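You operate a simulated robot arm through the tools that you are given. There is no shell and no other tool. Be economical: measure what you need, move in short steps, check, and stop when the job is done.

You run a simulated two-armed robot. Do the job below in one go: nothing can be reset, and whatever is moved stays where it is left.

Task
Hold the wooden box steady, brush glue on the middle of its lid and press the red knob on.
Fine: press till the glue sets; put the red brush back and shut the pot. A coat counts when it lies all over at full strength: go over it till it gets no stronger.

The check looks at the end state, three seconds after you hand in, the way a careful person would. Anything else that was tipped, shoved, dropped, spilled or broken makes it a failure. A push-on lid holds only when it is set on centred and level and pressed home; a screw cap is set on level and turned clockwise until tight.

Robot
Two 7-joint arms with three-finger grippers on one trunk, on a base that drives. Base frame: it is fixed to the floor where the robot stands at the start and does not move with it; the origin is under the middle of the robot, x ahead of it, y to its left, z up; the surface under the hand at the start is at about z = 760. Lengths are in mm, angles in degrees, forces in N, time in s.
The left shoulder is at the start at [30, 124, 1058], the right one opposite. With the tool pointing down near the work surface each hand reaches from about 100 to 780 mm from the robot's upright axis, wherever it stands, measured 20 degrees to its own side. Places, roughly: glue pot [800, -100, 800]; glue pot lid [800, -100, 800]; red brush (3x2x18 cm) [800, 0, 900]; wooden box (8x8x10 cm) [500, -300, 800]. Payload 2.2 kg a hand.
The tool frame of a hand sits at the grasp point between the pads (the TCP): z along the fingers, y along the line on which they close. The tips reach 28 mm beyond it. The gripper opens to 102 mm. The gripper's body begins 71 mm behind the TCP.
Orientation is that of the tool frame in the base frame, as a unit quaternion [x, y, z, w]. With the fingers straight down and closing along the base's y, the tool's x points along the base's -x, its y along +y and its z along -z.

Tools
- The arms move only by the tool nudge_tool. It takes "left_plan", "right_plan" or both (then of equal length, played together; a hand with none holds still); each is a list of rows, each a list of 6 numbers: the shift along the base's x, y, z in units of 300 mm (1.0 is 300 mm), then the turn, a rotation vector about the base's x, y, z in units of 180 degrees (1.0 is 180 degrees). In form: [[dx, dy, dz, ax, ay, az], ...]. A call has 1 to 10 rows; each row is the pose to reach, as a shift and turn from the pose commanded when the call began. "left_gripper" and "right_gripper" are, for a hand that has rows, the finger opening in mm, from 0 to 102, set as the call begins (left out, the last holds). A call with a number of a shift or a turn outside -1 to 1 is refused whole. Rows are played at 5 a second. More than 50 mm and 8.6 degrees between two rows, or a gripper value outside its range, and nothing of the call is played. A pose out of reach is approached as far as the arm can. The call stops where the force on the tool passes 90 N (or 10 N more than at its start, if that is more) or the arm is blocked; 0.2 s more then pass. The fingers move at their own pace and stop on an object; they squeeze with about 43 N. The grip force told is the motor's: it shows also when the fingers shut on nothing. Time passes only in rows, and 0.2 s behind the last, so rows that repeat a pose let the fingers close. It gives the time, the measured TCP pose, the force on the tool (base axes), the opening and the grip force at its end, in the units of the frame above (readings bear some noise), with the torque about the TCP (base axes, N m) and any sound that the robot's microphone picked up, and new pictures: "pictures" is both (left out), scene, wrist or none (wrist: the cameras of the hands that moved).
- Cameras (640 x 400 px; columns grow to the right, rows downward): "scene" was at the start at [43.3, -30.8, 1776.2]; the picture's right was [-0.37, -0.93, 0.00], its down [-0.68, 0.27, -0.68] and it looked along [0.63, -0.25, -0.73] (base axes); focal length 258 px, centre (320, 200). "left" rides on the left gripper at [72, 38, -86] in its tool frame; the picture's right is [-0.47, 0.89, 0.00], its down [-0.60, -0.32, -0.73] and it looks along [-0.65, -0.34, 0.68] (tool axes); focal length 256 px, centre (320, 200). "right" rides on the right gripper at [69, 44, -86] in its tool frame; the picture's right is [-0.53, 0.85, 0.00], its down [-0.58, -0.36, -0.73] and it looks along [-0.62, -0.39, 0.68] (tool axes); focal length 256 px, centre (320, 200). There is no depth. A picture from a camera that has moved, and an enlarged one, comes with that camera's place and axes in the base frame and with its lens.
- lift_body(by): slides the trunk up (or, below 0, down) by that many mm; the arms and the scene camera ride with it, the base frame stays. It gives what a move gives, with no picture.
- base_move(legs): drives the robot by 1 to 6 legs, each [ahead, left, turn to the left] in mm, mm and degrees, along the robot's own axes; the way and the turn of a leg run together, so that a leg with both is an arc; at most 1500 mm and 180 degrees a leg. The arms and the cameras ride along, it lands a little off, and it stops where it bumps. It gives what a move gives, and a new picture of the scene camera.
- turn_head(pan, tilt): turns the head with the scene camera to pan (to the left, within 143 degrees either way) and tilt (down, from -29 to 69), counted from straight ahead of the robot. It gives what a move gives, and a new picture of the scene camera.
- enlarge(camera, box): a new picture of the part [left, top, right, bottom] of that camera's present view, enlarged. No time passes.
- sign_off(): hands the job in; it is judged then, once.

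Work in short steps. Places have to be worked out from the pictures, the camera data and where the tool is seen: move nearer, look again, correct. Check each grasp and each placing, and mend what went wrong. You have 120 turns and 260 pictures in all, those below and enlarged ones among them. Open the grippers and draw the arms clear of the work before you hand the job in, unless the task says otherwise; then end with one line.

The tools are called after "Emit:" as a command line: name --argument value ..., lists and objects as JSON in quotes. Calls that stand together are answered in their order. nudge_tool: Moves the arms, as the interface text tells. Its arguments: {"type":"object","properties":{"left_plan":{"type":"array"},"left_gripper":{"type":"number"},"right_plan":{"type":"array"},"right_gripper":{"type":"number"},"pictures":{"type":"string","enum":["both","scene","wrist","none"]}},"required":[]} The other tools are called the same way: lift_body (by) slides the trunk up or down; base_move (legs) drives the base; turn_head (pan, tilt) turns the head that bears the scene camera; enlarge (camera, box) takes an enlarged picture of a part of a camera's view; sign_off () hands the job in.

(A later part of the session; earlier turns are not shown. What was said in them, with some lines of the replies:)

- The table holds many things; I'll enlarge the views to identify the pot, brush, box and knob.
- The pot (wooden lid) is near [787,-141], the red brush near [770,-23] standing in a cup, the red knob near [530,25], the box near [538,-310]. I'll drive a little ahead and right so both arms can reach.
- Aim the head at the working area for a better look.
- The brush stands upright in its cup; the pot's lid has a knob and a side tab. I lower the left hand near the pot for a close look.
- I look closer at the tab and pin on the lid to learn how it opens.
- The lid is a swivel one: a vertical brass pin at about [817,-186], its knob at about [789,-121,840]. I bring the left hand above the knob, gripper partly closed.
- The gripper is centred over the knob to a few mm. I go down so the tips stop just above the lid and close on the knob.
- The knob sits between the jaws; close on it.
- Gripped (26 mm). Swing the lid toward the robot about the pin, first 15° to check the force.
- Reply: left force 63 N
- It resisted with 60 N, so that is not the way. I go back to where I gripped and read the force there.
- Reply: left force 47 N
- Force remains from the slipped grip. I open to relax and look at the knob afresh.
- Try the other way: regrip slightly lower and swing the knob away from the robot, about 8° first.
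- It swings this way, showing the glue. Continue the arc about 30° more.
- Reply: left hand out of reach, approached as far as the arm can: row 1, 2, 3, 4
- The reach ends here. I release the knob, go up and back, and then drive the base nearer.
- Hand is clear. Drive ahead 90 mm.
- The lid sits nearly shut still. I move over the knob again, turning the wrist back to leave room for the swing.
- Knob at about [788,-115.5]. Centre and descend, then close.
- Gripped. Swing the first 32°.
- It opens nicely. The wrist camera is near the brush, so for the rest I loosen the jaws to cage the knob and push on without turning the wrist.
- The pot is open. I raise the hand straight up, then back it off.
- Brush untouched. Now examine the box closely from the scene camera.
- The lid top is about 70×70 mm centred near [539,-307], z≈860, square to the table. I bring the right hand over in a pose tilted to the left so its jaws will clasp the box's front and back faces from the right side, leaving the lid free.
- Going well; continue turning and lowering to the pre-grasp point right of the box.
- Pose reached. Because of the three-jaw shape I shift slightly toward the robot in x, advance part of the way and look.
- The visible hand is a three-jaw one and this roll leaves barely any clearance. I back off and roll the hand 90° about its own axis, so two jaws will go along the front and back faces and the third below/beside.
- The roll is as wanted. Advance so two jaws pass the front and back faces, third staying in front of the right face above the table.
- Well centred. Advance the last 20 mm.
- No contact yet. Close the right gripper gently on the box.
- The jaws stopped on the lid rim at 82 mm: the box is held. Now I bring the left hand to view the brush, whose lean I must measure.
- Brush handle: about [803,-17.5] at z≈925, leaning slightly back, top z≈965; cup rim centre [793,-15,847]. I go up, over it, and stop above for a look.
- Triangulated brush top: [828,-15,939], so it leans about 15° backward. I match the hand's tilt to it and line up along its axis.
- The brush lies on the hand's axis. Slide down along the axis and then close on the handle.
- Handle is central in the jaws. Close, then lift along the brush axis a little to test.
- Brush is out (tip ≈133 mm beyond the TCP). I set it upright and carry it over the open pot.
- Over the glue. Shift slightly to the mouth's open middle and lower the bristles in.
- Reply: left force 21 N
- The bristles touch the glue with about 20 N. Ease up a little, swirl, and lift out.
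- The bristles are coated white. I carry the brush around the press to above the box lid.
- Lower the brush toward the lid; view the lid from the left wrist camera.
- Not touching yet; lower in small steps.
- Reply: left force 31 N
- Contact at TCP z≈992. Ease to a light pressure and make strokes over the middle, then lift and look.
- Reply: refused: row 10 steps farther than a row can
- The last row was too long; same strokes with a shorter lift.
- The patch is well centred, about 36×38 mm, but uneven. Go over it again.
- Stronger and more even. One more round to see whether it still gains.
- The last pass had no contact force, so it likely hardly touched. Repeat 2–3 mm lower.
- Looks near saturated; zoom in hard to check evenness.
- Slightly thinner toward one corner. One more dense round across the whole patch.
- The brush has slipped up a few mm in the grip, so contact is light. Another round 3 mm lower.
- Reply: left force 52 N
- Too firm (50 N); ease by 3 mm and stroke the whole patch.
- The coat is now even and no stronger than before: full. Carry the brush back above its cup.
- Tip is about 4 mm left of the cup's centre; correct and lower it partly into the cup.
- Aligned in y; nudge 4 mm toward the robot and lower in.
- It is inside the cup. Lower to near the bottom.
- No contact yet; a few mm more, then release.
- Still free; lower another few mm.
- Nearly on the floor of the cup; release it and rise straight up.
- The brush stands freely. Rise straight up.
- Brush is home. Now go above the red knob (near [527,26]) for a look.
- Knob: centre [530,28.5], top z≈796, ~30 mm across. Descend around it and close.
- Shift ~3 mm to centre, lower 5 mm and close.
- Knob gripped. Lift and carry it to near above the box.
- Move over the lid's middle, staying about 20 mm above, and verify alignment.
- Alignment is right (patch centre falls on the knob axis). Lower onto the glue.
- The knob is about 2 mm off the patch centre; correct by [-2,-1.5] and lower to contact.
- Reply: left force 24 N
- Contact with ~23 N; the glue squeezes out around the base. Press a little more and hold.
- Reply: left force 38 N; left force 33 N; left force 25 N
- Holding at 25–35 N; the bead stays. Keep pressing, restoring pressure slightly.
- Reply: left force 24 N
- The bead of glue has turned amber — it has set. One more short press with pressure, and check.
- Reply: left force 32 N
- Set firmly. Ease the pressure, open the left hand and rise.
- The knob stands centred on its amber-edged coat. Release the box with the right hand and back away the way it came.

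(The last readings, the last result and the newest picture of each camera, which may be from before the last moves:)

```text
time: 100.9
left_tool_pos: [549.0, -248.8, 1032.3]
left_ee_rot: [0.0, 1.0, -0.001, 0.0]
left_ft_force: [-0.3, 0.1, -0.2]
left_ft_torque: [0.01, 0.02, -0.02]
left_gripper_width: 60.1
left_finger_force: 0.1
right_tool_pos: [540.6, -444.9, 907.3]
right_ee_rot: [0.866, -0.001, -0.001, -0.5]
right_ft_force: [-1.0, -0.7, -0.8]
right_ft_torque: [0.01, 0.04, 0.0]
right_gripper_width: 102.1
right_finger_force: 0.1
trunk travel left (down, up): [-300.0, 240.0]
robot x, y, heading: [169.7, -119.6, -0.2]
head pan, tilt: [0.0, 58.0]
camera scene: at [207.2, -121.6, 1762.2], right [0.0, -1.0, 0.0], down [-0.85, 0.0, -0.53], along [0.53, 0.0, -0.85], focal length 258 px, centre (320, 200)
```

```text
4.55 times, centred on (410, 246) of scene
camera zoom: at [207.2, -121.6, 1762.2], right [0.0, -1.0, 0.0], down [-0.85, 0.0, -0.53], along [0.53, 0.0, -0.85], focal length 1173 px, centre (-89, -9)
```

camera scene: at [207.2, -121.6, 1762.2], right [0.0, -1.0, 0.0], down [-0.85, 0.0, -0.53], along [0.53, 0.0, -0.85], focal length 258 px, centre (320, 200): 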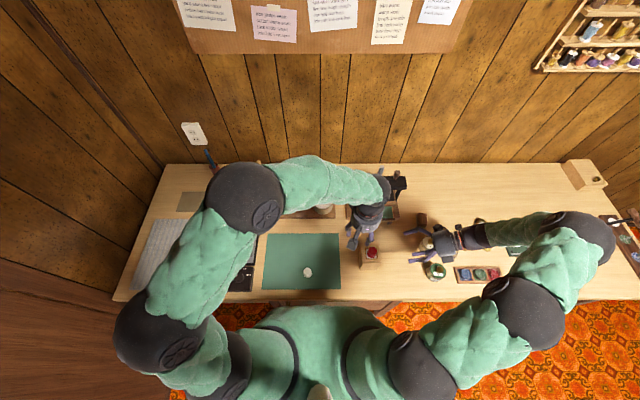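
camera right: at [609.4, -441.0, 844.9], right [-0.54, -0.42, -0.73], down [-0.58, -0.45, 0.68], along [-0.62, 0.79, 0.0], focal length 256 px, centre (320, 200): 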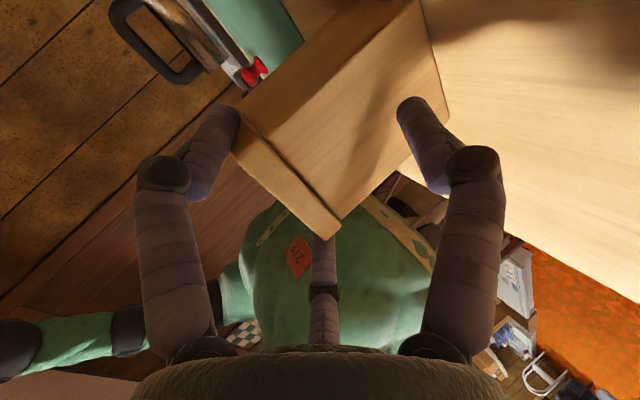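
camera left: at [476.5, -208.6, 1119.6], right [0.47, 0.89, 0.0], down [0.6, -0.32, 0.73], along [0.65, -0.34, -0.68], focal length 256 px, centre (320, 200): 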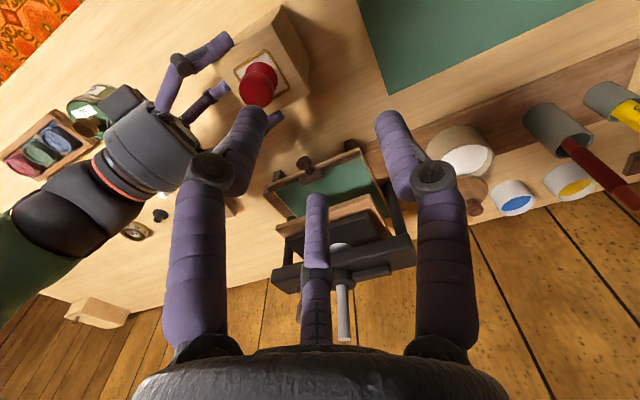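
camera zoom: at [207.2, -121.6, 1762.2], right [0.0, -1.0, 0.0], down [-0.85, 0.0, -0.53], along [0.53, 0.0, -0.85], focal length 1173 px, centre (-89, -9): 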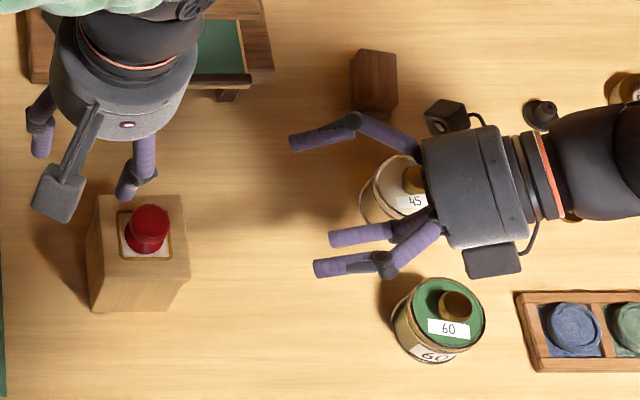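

Box freed, knob stays. I raise the right hand clear while the left goes toward the pot lid's knob (now near [869,-133]).

Emit:
nudge_tool --left_plan '[[0.05, 0.15, 0, 0, 0, 0], [0.117, 0.283, 0, 0, 0, 0], [0.25, 0.36, 0, 0, 0, 0], [0.4, 0.38, 0, 0, 0, 0], [0.55, 0.38, -0.02, 0, 0, 0], [0.7, 0.38, -0.04, 0, 0, 0], [0.85, 0.38, -0.07, 0, 0, 0], [0.98, 0.38, -0.1, 0, 0, 0]]' --right_plan '[[0, -0.02, 0.06, 0, 0, 0], [0, -0.04, 0.12, 0, 0, 0], [0, -0.06, 0.19, 0, 0, 0], [0, -0.08, 0.26, 0, 0, 0], [0, -0.1, 0.33, 0, 0, 0], [0, -0.12, 0.4, 0, 0, 0], [0, -0.14, 0.47, 0, 0, 0], [0, -0.16, 0.54, 0, 0, 0]]' --left_gripper 48 --pictures "scene"

Emit:
enlarge --camera "scene" --box '[260, 150, 360, 220]'

Emit:
enlarge --camera "left" --box '[220, 20, 420, 180]'

```text
time: 102.7
left_tool_pos: [842.7, -130.5, 999.3]
left_ee_rot: [0.001, 1.0, -0.001, -0.002]
left_ft_force: [0.6, 0.0, -0.1]
left_ft_torque: [0.0, 0.04, 0.05]
left_gripper_width: 48.1
left_finger_force: 0.0
right_tool_pos: [541.8, -493.0, 1066.4]
right_ee_rot: [0.866, 0.0, -0.001, -0.499]
right_ft_force: [-0.3, -0.6, -0.2]
right_ft_torque: [0.05, 0.01, 0.01]
right_gripper_width: 101.9
right_finger_force: 0.1
trunk travel left (down, up): [-300.0, 240.0]
robot x, y, heading: [167.3, -117.9, -0.1]
head pan, tilt: [0.0, 58.0]
camera scene: at [208.9, -121.6, 1762.1], right [0.0, -1.0, 0.0], down [-0.85, 0.0, -0.53], along [0.53, 0.0, -0.85], focal length 258 px, centre (320, 200)
```

scene: 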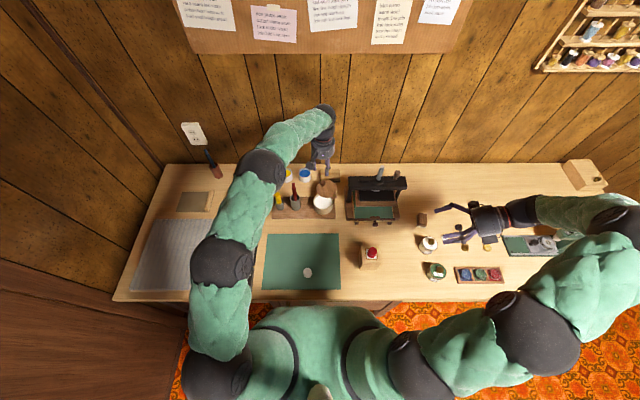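

```text
5.71 times, centred on (310, 185) of scene
camera zoom: at [208.9, -121.6, 1762.1], right [0.0, -1.0, 0.0], down [-0.85, 0.0, -0.53], along [0.53, 0.0, -0.85], focal length 1474 px, centre (377, 286)
```

zoom: 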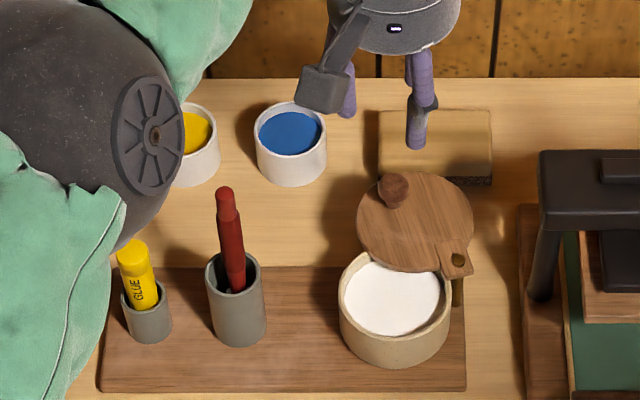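

```text
2.50 times, centred on (320, 100) of left
camera zoom: at [770.6, -93.5, 1086.5], right [0.46, 0.89, 0.0], down [0.61, -0.32, 0.73], along [0.65, -0.34, -0.68], focal length 640 px, centre (320, 450)
```

zoom: 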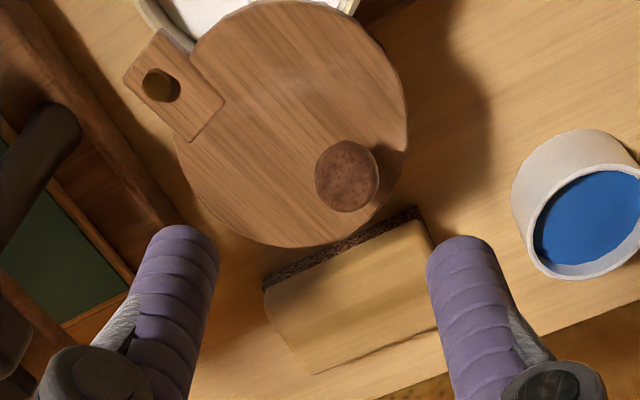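

Knob of the pot lid at [871,-134]. Descend around it.

Emit:
nudge_tool --left_plan '[[0.093, -0.012, -0.08, 0, 0, 0], [0.093, -0.012, -0.22, 0, 0, 0], [0.093, -0.012, -0.36, 0, 0, 0], [0.093, -0.012, -0.47, 0, 0, 0]]' --pictures "none"

Emit:
enlarge --camera "left" --box '[220, 50, 420, 250]'

Emit:
enlarge --camera "scene" --box '[260, 150, 360, 220]'

```text
time: 103.7
left_tool_pos: [874.1, -135.1, 859.9]
left_ee_rot: [-0.002, 1.0, -0.001, 0.001]
left_ft_force: [0.6, 0.3, 0.5]
left_ft_torque: [-0.02, 0.05, 0.0]
left_gripper_width: 48.1
left_finger_force: 0.2
right_tool_pos: [540.3, -493.0, 1068.4]
right_ee_rot: [0.866, -0.001, -0.001, -0.5]
right_ft_force: [-0.9, -0.1, 0.0]
right_ft_torque: [-0.01, 0.0, -0.04]
right_gripper_width: 101.7
right_finger_force: 0.1
trunk travel left (down, up): [-300.0, 240.0]
robot x, y, heading: [168.6, -121.5, -0.0]
head pan, tilt: [0.0, 58.0]
```

```text
2.00 times, centred on (320, 150) of left
camera zoom: at [801.6, -97.2, 947.4], right [0.46, 0.89, 0.0], down [0.6, -0.32, 0.73], along [0.65, -0.34, -0.68], focal length 512 px, centre (320, 300)
```

zoom: 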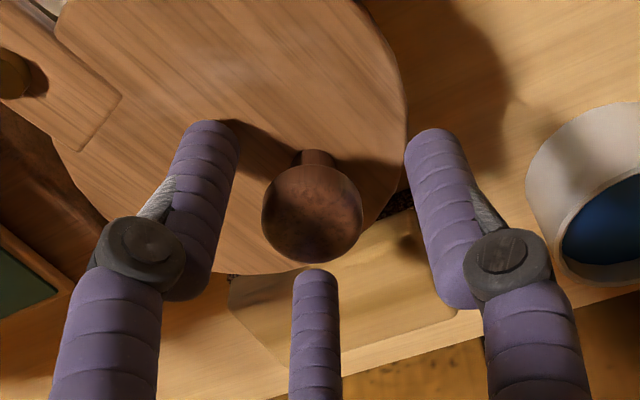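

```text
5.71 times, centred on (310, 185) of scene
camera zoom: at [207.7, -121.5, 1762.2], right [0.0, -1.0, 0.0], down [-0.85, 0.0, -0.53], along [0.53, 0.0, -0.85], focal length 1474 px, centre (377, 286)
```

zoom: 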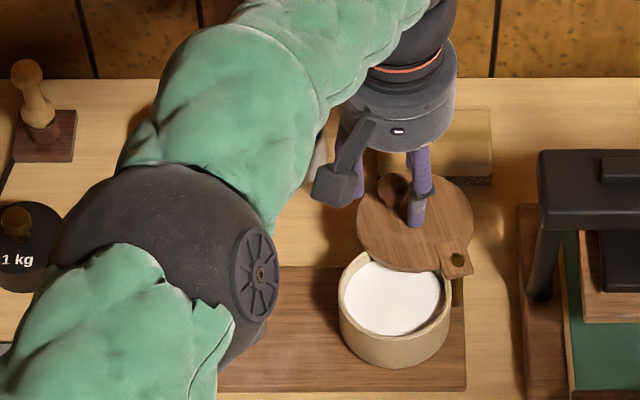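

Centred. Narrow the jaws to cage the knob and sweep the lid back along its arc toward closed.

Emit:
nudge_tool --left_plan '[[0, 0, -0.01, 0, 0, 0], [-0.03, 0.02, -0.01, 0, 0, 0], [-0.058, 0.041, -0.01, 0, 0, 0], [-0.089, 0.057, -0.01, 0, 0, 0], [-0.122, 0.069, -0.01, 0, 0, 0], [-0.155, 0.076, -0.01, 0, 0, 0], [-0.19, 0.078, -0.01, 0, 0, 0], [-0.225, 0.076, -0.01, 0, 0, 0]]' --left_gripper 34 --pictures "none"

Emit:
enlarge --camera "scene" --box '[260, 150, 360, 220]'

```text
time: 105.5
left_tool_pos: [804.8, -113.7, 856.5]
left_ee_rot: [0.0, 1.0, -0.001, 0.0]
left_ft_force: [1.1, 1.6, 6.3]
left_ft_torque: [-0.03, -0.17, 0.13]
left_gripper_width: 34.5
left_finger_force: 0.6
right_tool_pos: [539.2, -491.8, 1067.1]
right_ee_rot: [0.866, -0.001, 0.0, -0.5]
right_ft_force: [-0.2, 0.6, -1.0]
right_ft_torque: [-0.01, 0.0, -0.01]
right_gripper_width: 102.0
right_finger_force: 0.1
trunk travel left (down, up): [-300.0, 240.0]
robot x, y, heading: [171.2, -122.0, 0.1]
head pan, tilt: [0.0, 58.0]
```

```text
5.71 times, centred on (310, 185) of scene
camera zoom: at [206.8, -121.3, 1762.3], right [0.0, -1.0, 0.0], down [-0.85, 0.0, -0.53], along [0.53, 0.0, -0.85], focal length 1474 px, centre (377, 286)
```

zoom: 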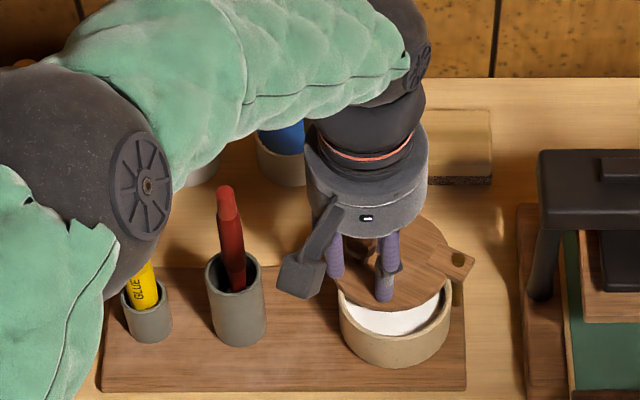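

Nearly there. Continue to the closed stop.

Emit:
nudge_tool --left_plan '[[-0.034, -0.007, 0.003, 0, 0, 0], [-0.062, -0.017, 0.003, 0, 0, 0], [-0.082, -0.027, 0.003, 0, 0, 0]]' --pictures "none"

Emit:
enlarge --camera "scene" --box '[260, 150, 360, 220]'

Emit:
enlarge --camera "left" --box '[220, 20, 420, 220]'

```text
time: 106.3
left_tool_pos: [775.8, -122.8, 857.6]
left_ee_rot: [0.001, 1.0, 0.0, -0.002]
left_ft_force: [-0.1, -0.2, -0.1]
left_ft_torque: [0.03, 0.02, 0.02]
left_gripper_width: 34.2
left_finger_force: 0.1
right_tool_pos: [540.8, -493.6, 1067.3]
right_ee_rot: [0.866, -0.001, 0.0, -0.5]
right_ft_force: [-0.6, 0.2, 0.3]
right_ft_torque: [-0.05, -0.01, 0.01]
right_gripper_width: 102.0
right_finger_force: 0.0
trunk travel left (down, up): [-300.0, 240.0]
robot x, y, heading: [171.1, -121.9, 0.1]
head pan, tilt: [0.0, 58.0]
```

```text
5.71 times, centred on (310, 185) of scene
camera zoom: at [207.2, -121.7, 1762.2], right [0.0, -1.0, 0.0], down [-0.85, 0.0, -0.53], along [0.53, 0.0, -0.85], focal length 1474 px, centre (377, 286)
```

zoom: 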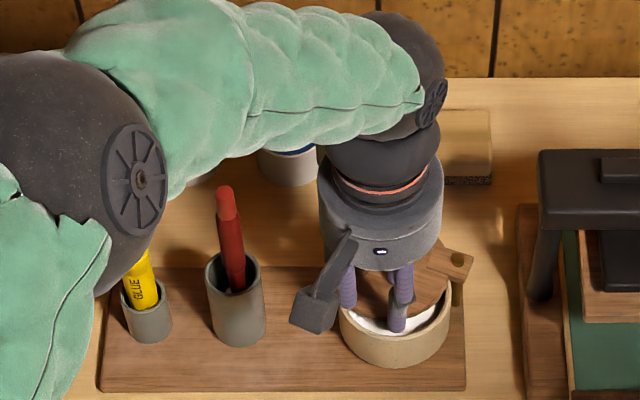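

```text
2.00 times, centred on (320, 120) of left
camera zoom: at [705.3, -85.5, 944.6], right [0.47, 0.88, 0.0], down [0.61, -0.32, 0.73], along [0.65, -0.34, -0.68], focal length 512 px, centre (320, 360)
```

zoom: 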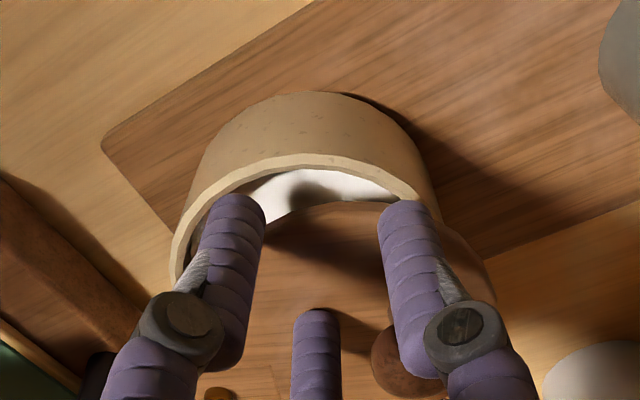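

The knob slipped out between the jaws; lid is ~25° short. Raise, go over the knob again and grip it this time.

Emit:
nudge_tool --left_plan '[[0, 0, 0.12, 0, 0, 0], [0.06, 0.014, 0.2, 0, 0, 0], [0.12, 0.028, 0.2, 0, 0, 0]]' --left_gripper 50 --pictures "none"

Emit:
enlarge --camera "left" --box '[220, 20, 420, 220]'

Emit:
enlarge --camera "scene" --box '[260, 150, 360, 220]'

```text
time: 107.1
left_tool_pos: [814.4, -113.3, 918.4]
left_ee_rot: [0.001, 1.0, -0.001, -0.001]
left_ft_force: [-1.0, 0.2, 0.7]
left_ft_torque: [0.0, 0.0, 0.0]
left_gripper_width: 50.0
left_finger_force: 0.1
right_tool_pos: [540.7, -493.6, 1067.0]
right_ee_rot: [0.866, -0.002, -0.001, -0.5]
right_ft_force: [-0.3, -0.5, 1.2]
right_ft_torque: [0.0, 0.0, 0.05]
right_gripper_width: 102.1
right_finger_force: 0.1
trunk travel left (down, up): [-300.0, 240.0]
robot x, y, heading: [167.0, -117.9, -0.1]
head pan, tilt: [0.0, 58.0]
```

```text
2.00 times, centred on (320, 120) of left
camera zoom: at [742.4, -76.0, 1004.2], right [0.47, 0.89, 0.0], down [0.6, -0.32, 0.73], along [0.65, -0.34, -0.68], focal length 512 px, centre (320, 360)
```

zoom: 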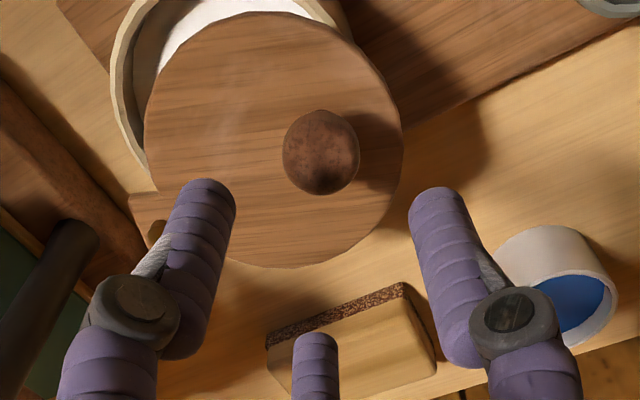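

```text
5.71 times, centred on (310, 185) of scene
camera zoom: at [207.9, -121.7, 1762.2], right [0.0, -1.0, 0.0], down [-0.85, 0.0, -0.53], along [0.53, 0.0, -0.85], focal length 1474 px, centre (377, 286)
```

zoom: 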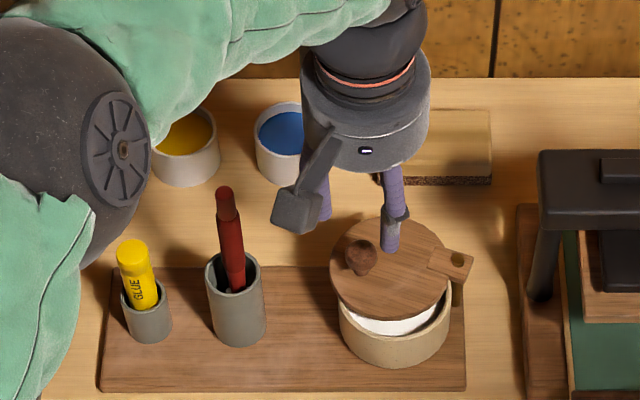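

Knob at [810,-110]. Descend and grip.

Emit:
nudge_tool --left_plan '[[-0.014, 0.011, -0.08, 0, 0, 0], [-0.014, 0.011, -0.208, 0, 0, 0]]' --pictures "none"

Emit:
nudge_tool --left_plan '[[0, 0, 0, 0, 0, 0], [0, 0, 0, 0, 0, 0], [0, 0, 0, 0, 0, 0]]' --left_gripper 0 --pictures "none"

```text
time: 107.7
left_tool_pos: [815.9, -112.7, 855.3]
left_ee_rot: [0.0, 1.0, -0.001, 0.0]
left_ft_force: [1.0, -0.9, 4.0]
left_ft_torque: [-0.11, 0.08, 0.06]
left_gripper_width: 50.6
left_finger_force: 0.1
right_tool_pos: [540.6, -492.6, 1066.5]
right_ee_rot: [0.866, -0.001, -0.001, -0.5]
right_ft_force: [0.8, 0.6, 0.3]
right_ft_torque: [0.01, -0.03, -0.02]
right_gripper_width: 102.3
right_finger_force: 0.0
trunk travel left (down, up): [-300.0, 240.0]
robot x, y, heading: [169.1, -117.9, -0.1]
head pan, tilt: [0.0, 58.0]
```

```text
time: 108.5
left_tool_pos: [814.6, -111.7, 856.4]
left_ee_rot: [0.0, 1.0, -0.001, 0.001]
left_ft_force: [0.3, 4.3, 15.0]
left_ft_torque: [0.1, 0.01, 0.0]
left_gripper_width: 24.5
left_finger_force: 45.3
right_tool_pos: [539.8, -492.7, 1066.7]
right_ee_rot: [0.866, -0.001, 0.0, -0.499]
right_ft_force: [-0.2, 0.2, 0.2]
right_ft_torque: [-0.01, 0.03, -0.03]
right_gripper_width: 102.1
right_finger_force: 0.1
trunk travel left (down, up): [-300.0, 240.0]
robot x, y, heading: [168.6, -117.4, -0.1]
head pan, tilt: [0.0, 58.0]
```

Gripped. Swing with turning wrist to closed.

Emit:
nudge_tool --left_plan '[[-0.034, -0.001, 0.003, 0, 0, 0.0444], [-0.068, -0.008, 0.003, 0, 0, 0.0889], [-0.096, -0.018, 0.003, 0, 0, 0.1278]]' --pictures "none"

Emit:
enlarge --camera "scene" --box '[290, 165, 350, 207]'

```text
time: 109.3
left_tool_pos: [783.7, -115.2, 856.7]
left_ee_rot: [-0.2, 0.98, -0.001, 0.001]
left_ft_force: [3.6, 0.6, 5.4]
left_ft_torque: [-0.15, -0.84, 0.26]
left_gripper_width: 24.3
left_finger_force: 45.6
right_tool_pos: [540.0, -492.2, 1067.4]
right_ee_rot: [0.866, -0.001, -0.001, -0.5]
right_ft_force: [-0.3, -0.1, 0.6]
right_ft_torque: [-0.02, -0.01, -0.03]
right_gripper_width: 102.0
right_finger_force: 0.0
trunk travel left (down, up): [-300.0, 240.0]
robot x, y, heading: [170.7, -121.0, -0.2]
head pan, tilt: [0.0, 58.0]
```

```text
9.52 times, centred on (320, 186) of scene
camera zoom: at [207.6, -121.7, 1762.2], right [0.0, -1.0, 0.0], down [-0.85, 0.0, -0.53], along [0.53, 0.0, -0.85], focal length 2457 px, centre (320, 333)
```

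zoom: 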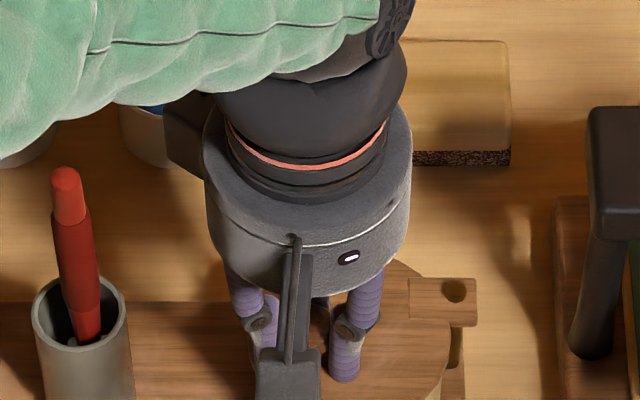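

Almost shut; push gently to the stop.

Emit:
nudge_tool --left_plan '[[-0.009, -0.004, 0, 0, 0, 0.012], [-0.018, -0.009, 0, 0, 0, 0.024]]' --pictures "none"

Emit:
enlarge --camera "left" --box '[220, 20, 420, 220]'

Emit:
enlarge --camera "scene" --box '[290, 170, 350, 212]'

```text
time: 109.9
left_tool_pos: [779.5, -117.0, 856.4]
left_ee_rot: [-0.236, 0.972, -0.002, 0.0]
left_ft_force: [14.3, 8.4, 4.8]
left_ft_torque: [0.44, 0.05, -0.24]
left_gripper_width: 22.3
left_finger_force: 45.1
right_tool_pos: [540.9, -491.9, 1066.7]
right_ee_rot: [0.866, 0.0, -0.001, -0.5]
right_ft_force: [0.6, 0.2, 0.0]
right_ft_torque: [0.01, -0.03, 0.02]
right_gripper_width: 102.1
right_finger_force: 0.1
trunk travel left (down, up): [-300.0, 240.0]
robot x, y, heading: [169.7, -118.3, -0.1]
head pan, tilt: [0.0, 58.0]
```

```text
2.00 times, centred on (320, 120) of left
camera zoom: at [698.2, -116.5, 943.3], right [0.01, 1.0, 0.0], down [0.68, 0.0, 0.73], along [0.73, 0.0, -0.68], focal length 512 px, centre (320, 360)
```

zoom: 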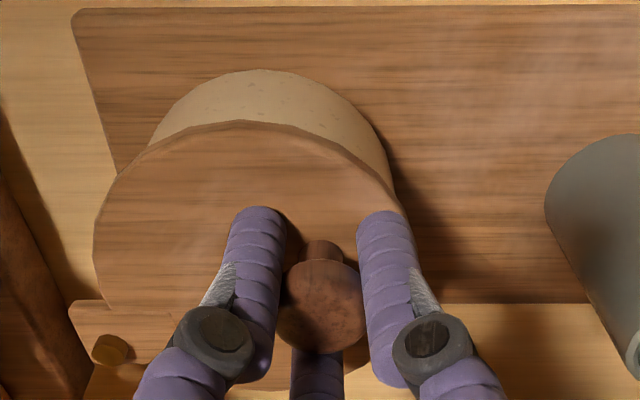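

```text
9.52 times, centred on (320, 191) of scene
camera zoom: at [209.1, -120.4, 1762.2], right [0.0, -1.0, 0.0], down [-0.85, 0.0, -0.53], along [0.53, 0.0, -0.85], focal length 2457 px, centre (320, 286)
```

zoom: 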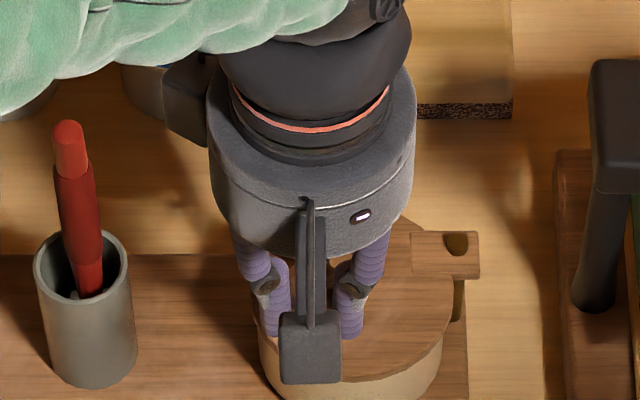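

The lid has reached its stop (16 N) and covers the pot. Open and rise to check.

Emit:
nudge_tool --left_plan '[[0, 0, 0, 0, 0, 0], [0, 0, 0, 0, 0, 0], [0, 0, 0.12, 0, 0, 0], [0, 0, 0.27, 0, 0, 0], [-0.05, 0, 0.42, 0, 0, -0.03], [-0.2, -0.02, 0.47, 0, 0, -0.07], [-0.35, -0.02, 0.5, 0, 0, -0.11], [-0.5, -0.02, 0.5, 0, 0, -0.14]]' --left_gripper 56 --pictures "none"

Emit:
enlarge --camera "scene" --box '[290, 165, 350, 207]'

Emit:
enlarge --camera "left" --box '[240, 20, 520, 200]'

```text
time: 111.7
left_tool_pos: [623.7, -126.3, 1005.6]
left_ee_rot: [-0.018, 1.0, 0.0, -0.001]
left_ft_force: [-0.1, 0.5, -0.1]
left_ft_torque: [0.0, 0.0, 0.0]
left_gripper_width: 55.6
left_finger_force: 0.0
right_tool_pos: [539.3, -493.0, 1067.9]
right_ee_rot: [0.866, -0.001, 0.001, -0.5]
right_ft_force: [0.7, 0.0, 0.5]
right_ft_torque: [0.0, 0.0, -0.01]
right_gripper_width: 102.0
right_finger_force: 0.1
trunk travel left (down, up): [-300.0, 240.0]
robot x, y, heading: [169.6, -118.4, -0.2]
head pan, tilt: [0.0, 58.0]
```

```text
9.52 times, centred on (320, 186) of scene
camera zoom: at [206.1, -121.7, 1762.2], right [0.0, -1.0, 0.0], down [-0.85, 0.0, -0.53], along [0.53, 0.0, -0.85], focal length 2457 px, centre (320, 333)
```

zoom: 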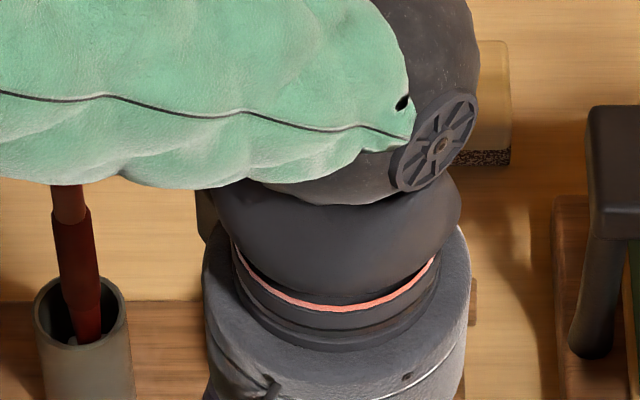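

```text
2.22 times, centred on (380, 110) of left
camera zoom: at [551.0, -90.8, 1092.9], right [0.43, 0.9, 0.0], down [0.61, -0.29, 0.73], along [0.66, -0.32, -0.68], focal length 569 px, centre (187, 400)
```

zoom: 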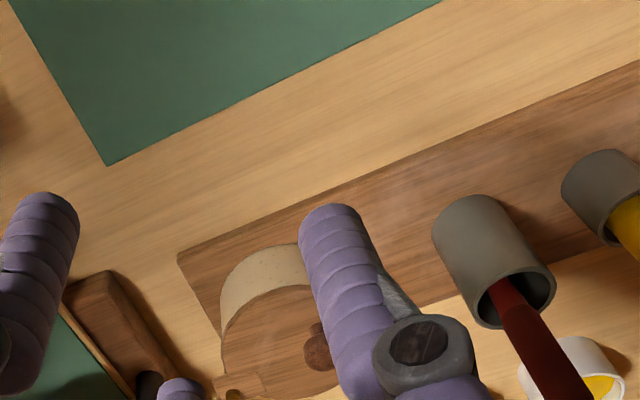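

Move the left hand further back and up so the scene camera can see the whole result.

Emit:
nudge_tool --left_plan '[[-0.04, 0.1, 0.1, 0, 0, 0], [-0.08, 0.2, 0.2, 0, 0, 0], [-0.12, 0.3, 0.3, 0, 0, 0], [-0.16, 0.42, 0.38, 0, 0, 0], [-0.2, 0.55, 0.45, 0, 0, 0], [-0.24, 0.68, 0.5, 0, 0, 0]]' --pictures "scene"

Emit:
enlarge --camera "scene" --box '[270, 155, 370, 225]'

Emit:
enlarge --camera "scene" --box '[340, 222, 420, 278]'

```text
time: 113.1
left_tool_pos: [550.2, 77.8, 1156.2]
left_ee_rot: [-0.018, 1.0, -0.001, -0.001]
left_ft_force: [0.2, -0.8, -0.3]
left_ft_torque: [-0.04, 0.01, -0.01]
left_gripper_width: 56.1
left_finger_force: 0.0
right_tool_pos: [539.7, -492.1, 1067.9]
right_ee_rot: [0.866, -0.001, 0.0, -0.5]
right_ft_force: [-0.5, -0.1, -0.3]
right_ft_torque: [0.0, -0.02, -0.02]
right_gripper_width: 102.1
right_finger_force: 0.0
trunk travel left (down, up): [-300.0, 240.0]
robot x, y, heading: [168.8, -119.6, -0.4]
head pan, tilt: [0.0, 58.0]
camera scene: at [206.5, -120.5, 1762.2], right [0.0, -1.0, 0.0], down [-0.85, 0.0, -0.53], along [0.53, 0.0, -0.85], focal length 258 px, centre (320, 200)
```

scene: 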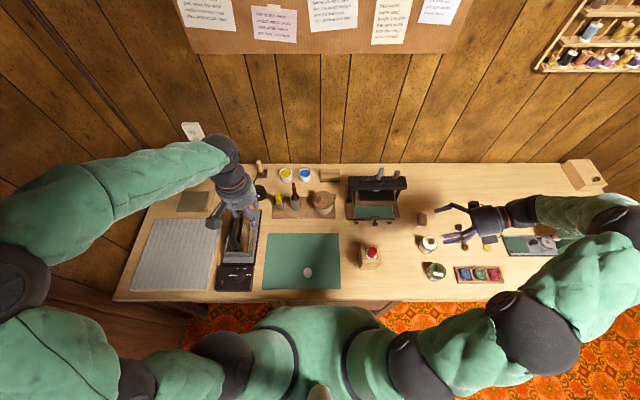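

```text
5.71 times, centred on (320, 190) of scene
camera zoom: at [206.5, -120.5, 1762.2], right [0.0, -1.0, 0.0], down [-0.85, 0.0, -0.53], along [0.53, 0.0, -0.85], focal length 1474 px, centre (320, 257)
```

zoom: 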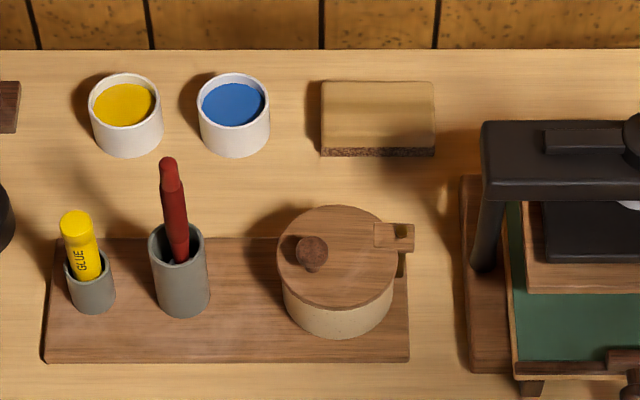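

```text
7.14 times, centred on (380, 250) of scene
camera zoom: at [206.5, -120.5, 1762.2], right [0.0, -1.0, 0.0], down [-0.85, 0.0, -0.53], along [0.53, 0.0, -0.85], focal length 1843 px, centre (-109, -157)
```

zoom: 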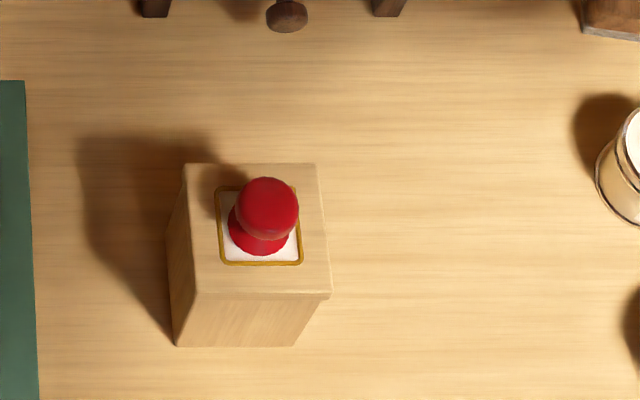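

Zoom in to compare the lid's seating with how it was at the start.

Emit:
enlarge --camera "scene" --box '[305, 185, 345, 217]'

```text
12.50 times, centred on (325, 201) of scene
camera zoom: at [206.5, -120.5, 1762.2], right [0.0, -1.0, 0.0], down [-0.85, 0.0, -0.53], along [0.53, 0.0, -0.85], focal length 3225 px, centre (258, 188)
```

zoom: 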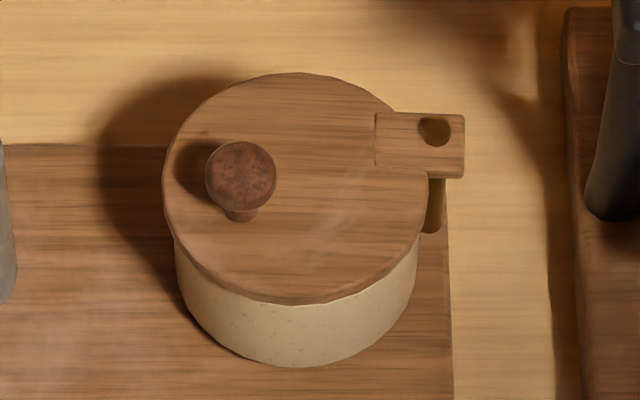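

The lid is still ~2–3° (about 3 mm) from its original place. I go back to push it fully to its stop.

Emit:
nudge_tool --left_plan '[[0.088, -0.071, -0.084, 0, 0, 0], [0.176, -0.142, -0.167, 0, 0, 0], [0.263, -0.213, -0.251, 0, 0, 0], [0.351, -0.284, -0.335, 0, 0, 0], [0.439, -0.356, -0.418, 0, 0, 0], [0.527, -0.427, -0.5, 0, 0, 0], [0.615, -0.498, -0.58, 0, 0, 0], [0.702, -0.569, -0.66, 0, 0, 0], [0.79, -0.64, -0.74, 0, 0, 0]]' --left_gripper 50 --pictures "none"

Emit:
enlarge --camera "left" --box '[220, 20, 420, 220]'

```text
time: 115.1
left_tool_pos: [795.6, -112.8, 934.3]
left_ee_rot: [-0.018, 1.0, 0.0, 0.0]
left_ft_force: [0.4, -0.2, 0.2]
left_ft_torque: [0.0, 0.0, -0.02]
left_gripper_width: 50.1
left_finger_force: 0.1
right_tool_pos: [541.7, -494.1, 1066.4]
right_ee_rot: [0.866, -0.001, -0.001, -0.5]
right_ft_force: [-0.7, -0.2, -0.9]
right_ft_torque: [0.02, -0.04, -0.01]
right_gripper_width: 101.9
right_finger_force: 0.0
trunk travel left (down, up): [-300.0, 240.0]
robot x, y, heading: [167.6, -120.0, -0.1]
head pan, tilt: [0.0, 58.0]
```

```text
2.00 times, centred on (320, 120) of left
camera zoom: at [722.2, -78.0, 1022.6], right [0.43, 0.9, 0.0], down [0.62, -0.29, 0.73], along [0.66, -0.32, -0.68], focal length 512 px, centre (320, 360)
```

zoom: 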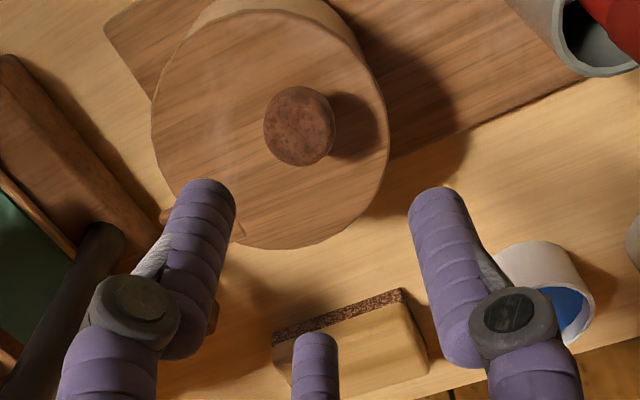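

Descend on the knob (≈[787,-116]) and grip.

Emit:
nudge_tool --left_plan '[[-0.027, -0.01, -0.12, 0, 0, 0], [-0.027, -0.01, -0.257, 0, 0, 0]]' --pictures "none"

Emit:
nudge_tool --left_plan '[[0, 0, 0, 0, 0, 0], [0, 0, 0, 0, 0, 0], [0, 0, 0, 0, 0, 0]]' --left_gripper 0 --pictures "none"

Emit:
nudge_tool --left_plan '[[-0.012, -0.006, 0.002, 0, 0, 0.01], [-0.025, -0.012, 0.002, 0, 0, 0.02]]' --pictures "none"

```text
time: 115.7
left_tool_pos: [786.6, -115.5, 860.8]
left_ee_rot: [-0.019, 1.0, -0.001, 0.0]
left_ft_force: [0.2, -0.5, -0.1]
left_ft_torque: [-0.02, 0.02, 0.01]
left_gripper_width: 50.1
left_finger_force: 0.1
right_tool_pos: [540.7, -492.9, 1066.5]
right_ee_rot: [0.866, -0.001, 0.0, -0.499]
right_ft_force: [-0.4, 0.1, -0.6]
right_ft_torque: [0.0, 0.01, -0.01]
right_gripper_width: 101.9
right_finger_force: 0.1
trunk travel left (down, up): [-300.0, 240.0]
robot x, y, heading: [170.0, -119.2, -0.1]
head pan, tilt: [0.0, 58.0]
```

```text
time: 116.5
left_tool_pos: [784.9, -114.0, 860.0]
left_ee_rot: [-0.018, 1.0, 0.0, -0.001]
left_ft_force: [-2.1, 6.3, 1.8]
left_ft_torque: [0.2, 0.11, 0.02]
left_gripper_width: 22.3
left_finger_force: 45.2
right_tool_pos: [539.7, -491.1, 1067.7]
right_ee_rot: [0.866, -0.001, -0.001, -0.5]
right_ft_force: [0.7, -0.2, -0.3]
right_ft_torque: [-0.02, -0.03, 0.01]
right_gripper_width: 101.9
right_finger_force: 0.1
trunk travel left (down, up): [-300.0, 240.0]
robot x, y, heading: [166.6, -117.4, -0.1]
head pan, tilt: [0.0, 58.0]
```

```text
time: 117.1
left_tool_pos: [779.1, -118.1, 861.8]
left_ee_rot: [-0.051, 0.999, -0.001, 0.001]
left_ft_force: [7.7, 12.7, 1.1]
left_ft_torque: [0.2, -0.09, -0.18]
left_gripper_width: 22.1
left_finger_force: 45.0
right_tool_pos: [541.6, -492.1, 1067.6]
right_ee_rot: [0.867, -0.001, 0.0, -0.499]
right_ft_force: [-0.2, -0.4, -0.4]
right_ft_torque: [0.04, 0.01, -0.04]
right_gripper_width: 102.0
right_finger_force: 0.1
trunk travel left (down, up): [-300.0, 240.0]
robot x, y, heading: [171.2, -117.3, -0.1]
head pan, tilt: [0.0, 58.0]
```

Force is modest (15 N); push a little further until it clearly stops.

Emit:
nudge_tool --left_plan '[[-0.01, -0.006, 0, 0, 0, 0.008], [-0.018, -0.011, 0, 0, 0, 0.015]]' --pictures "none"

Emit:
enlarge --camera "scene" --box '[305, 185, 345, 217]'

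```text
time: 117.7
left_tool_pos: [778.0, -118.6, 861.9]
left_ee_rot: [-0.075, 0.997, -0.002, 0.004]
left_ft_force: [31.3, 33.0, 1.3]
left_ft_torque: [0.28, -0.15, -0.13]
left_gripper_width: 22.7
left_finger_force: 44.7
right_tool_pos: [543.4, -489.6, 1067.6]
right_ee_rot: [0.867, -0.001, -0.002, -0.499]
right_ft_force: [-0.1, -0.5, -0.6]
right_ft_torque: [0.02, 0.0, -0.01]
right_gripper_width: 102.2
right_finger_force: 0.1
trunk travel left (down, up): [-300.0, 240.0]
robot x, y, heading: [173.1, -118.7, -0.1]
head pan, tilt: [0.0, 58.0]
```

```text
12.50 times, centred on (325, 201) of scene
camera zoom: at [211.9, -116.9, 1762.1], right [0.0, -1.0, 0.0], down [-0.85, 0.0, -0.53], along [0.53, 0.0, -0.85], focal length 3225 px, centre (258, 188)
```

zoom: 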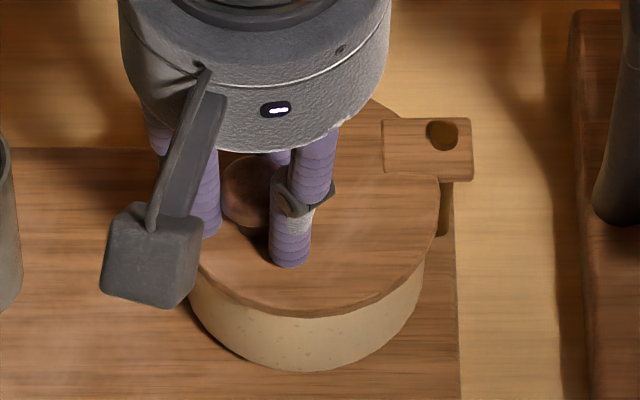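

It is against the stop (45 N) and the tab is square. Open directly, rise, and check.

Emit:
nudge_tool --left_plan '[[0, 0, 0, 0, 0, 0], [0, 0, 0, 0, 0, 0], [0.015, 0.009, 0.05, 0, 0, 0], [0.015, 0.009, 0.2, 0, 0, 0], [0.0, 0.009, 0.35, 0, 0, 0], [-0.12, 0.05, 0.42, 0, 0, 0], [-0.25, 0.1, 0.48, 0, 0, 0], [-0.38, 0.16, 0.54, 0, 0, 0], [-0.5, 0.24, 0.6, 0, 0, 0], [-0.6, 0.34, 0.66, 0, 0, 0]]' --left_gripper 58 --pictures "none"

Emit:
nudge_tool --left_plan '[[-0.05, 0.12, 0.06, 0, 0, 0], [-0.1, 0.25, 0.12, 0, 0, 0], [-0.12, 0.38, 0.18, 0, 0, 0]]' --pictures "scene"

Emit:
enlarge --camera "scene" --box '[305, 185, 345, 217]'

```text
time: 119.9
left_tool_pos: [585.2, -21.8, 1058.5]
left_ee_rot: [-0.073, 0.997, -0.001, 0.001]
left_ft_force: [-1.0, 0.3, -0.4]
left_ft_torque: [0.0, -0.05, -0.03]
left_gripper_width: 58.0
left_finger_force: 0.2
right_tool_pos: [539.8, -492.3, 1067.3]
right_ee_rot: [0.867, -0.001, 0.001, -0.498]
right_ft_force: [-0.4, -0.6, -0.6]
right_ft_torque: [-0.02, -0.02, -0.04]
right_gripper_width: 102.0
right_finger_force: 0.0
trunk travel left (down, up): [-300.0, 240.0]
robot x, y, heading: [168.6, -119.8, 0.2]
head pan, tilt: [0.0, 58.0]
```

```text
time: 120.7
left_tool_pos: [551.6, 90.7, 1111.6]
left_ee_rot: [-0.073, 0.997, -0.001, -0.001]
left_ft_force: [0.1, -0.5, -0.1]
left_ft_torque: [-0.01, 0.0, 0.01]
left_gripper_width: 57.6
left_finger_force: 0.1
right_tool_pos: [540.6, -492.1, 1067.7]
right_ee_rot: [0.867, -0.002, 0.0, -0.499]
right_ft_force: [0.0, 0.3, 0.3]
right_ft_torque: [-0.02, -0.03, 0.02]
right_gripper_width: 102.0
right_finger_force: 0.0
trunk travel left (down, up): [-300.0, 240.0]
robot x, y, heading: [168.3, -118.6, -0.4]
head pan, tilt: [0.0, 58.0]
camera scene: at [206.7, -120.3, 1762.2], right [0.0, -1.0, 0.0], down [-0.85, 0.0, -0.53], along [0.53, 0.0, -0.85], focal length 258 px, centre (320, 200)
```

scene: 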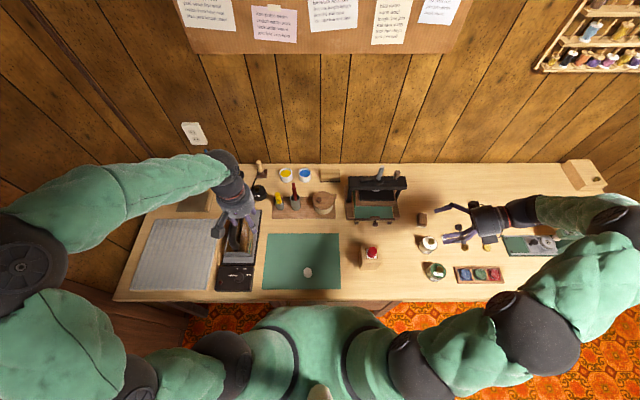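

```text
12.50 times, centred on (325, 201) of scene
camera zoom: at [206.7, -120.3, 1762.2], right [0.0, -1.0, 0.0], down [-0.85, 0.0, -0.53], along [0.53, 0.0, -0.85], focal length 3225 px, centre (258, 188)
```

zoom: 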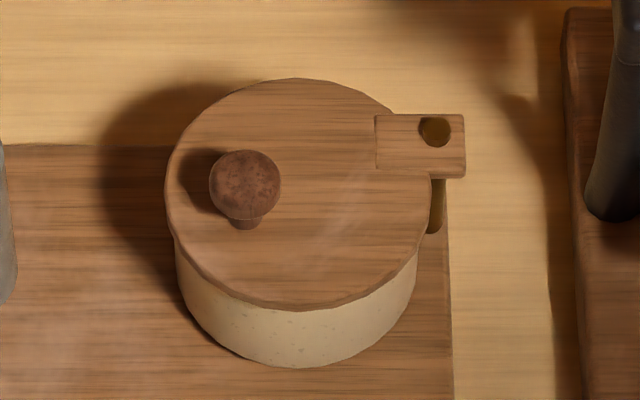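

The lid is now square and at its stop, the brush stands in its cup, the knob is set on the box, and both grippers are open and clear. I hand in.

Emit:
sign_off

```text
The job is handed in.
```

The red knob is glued to the middle of the box lid and the glue has set: the squeezed-out glue turned amber. The red brush is back in its cup, the pot lid is swung shut to its stop, and both hands are open and clear.
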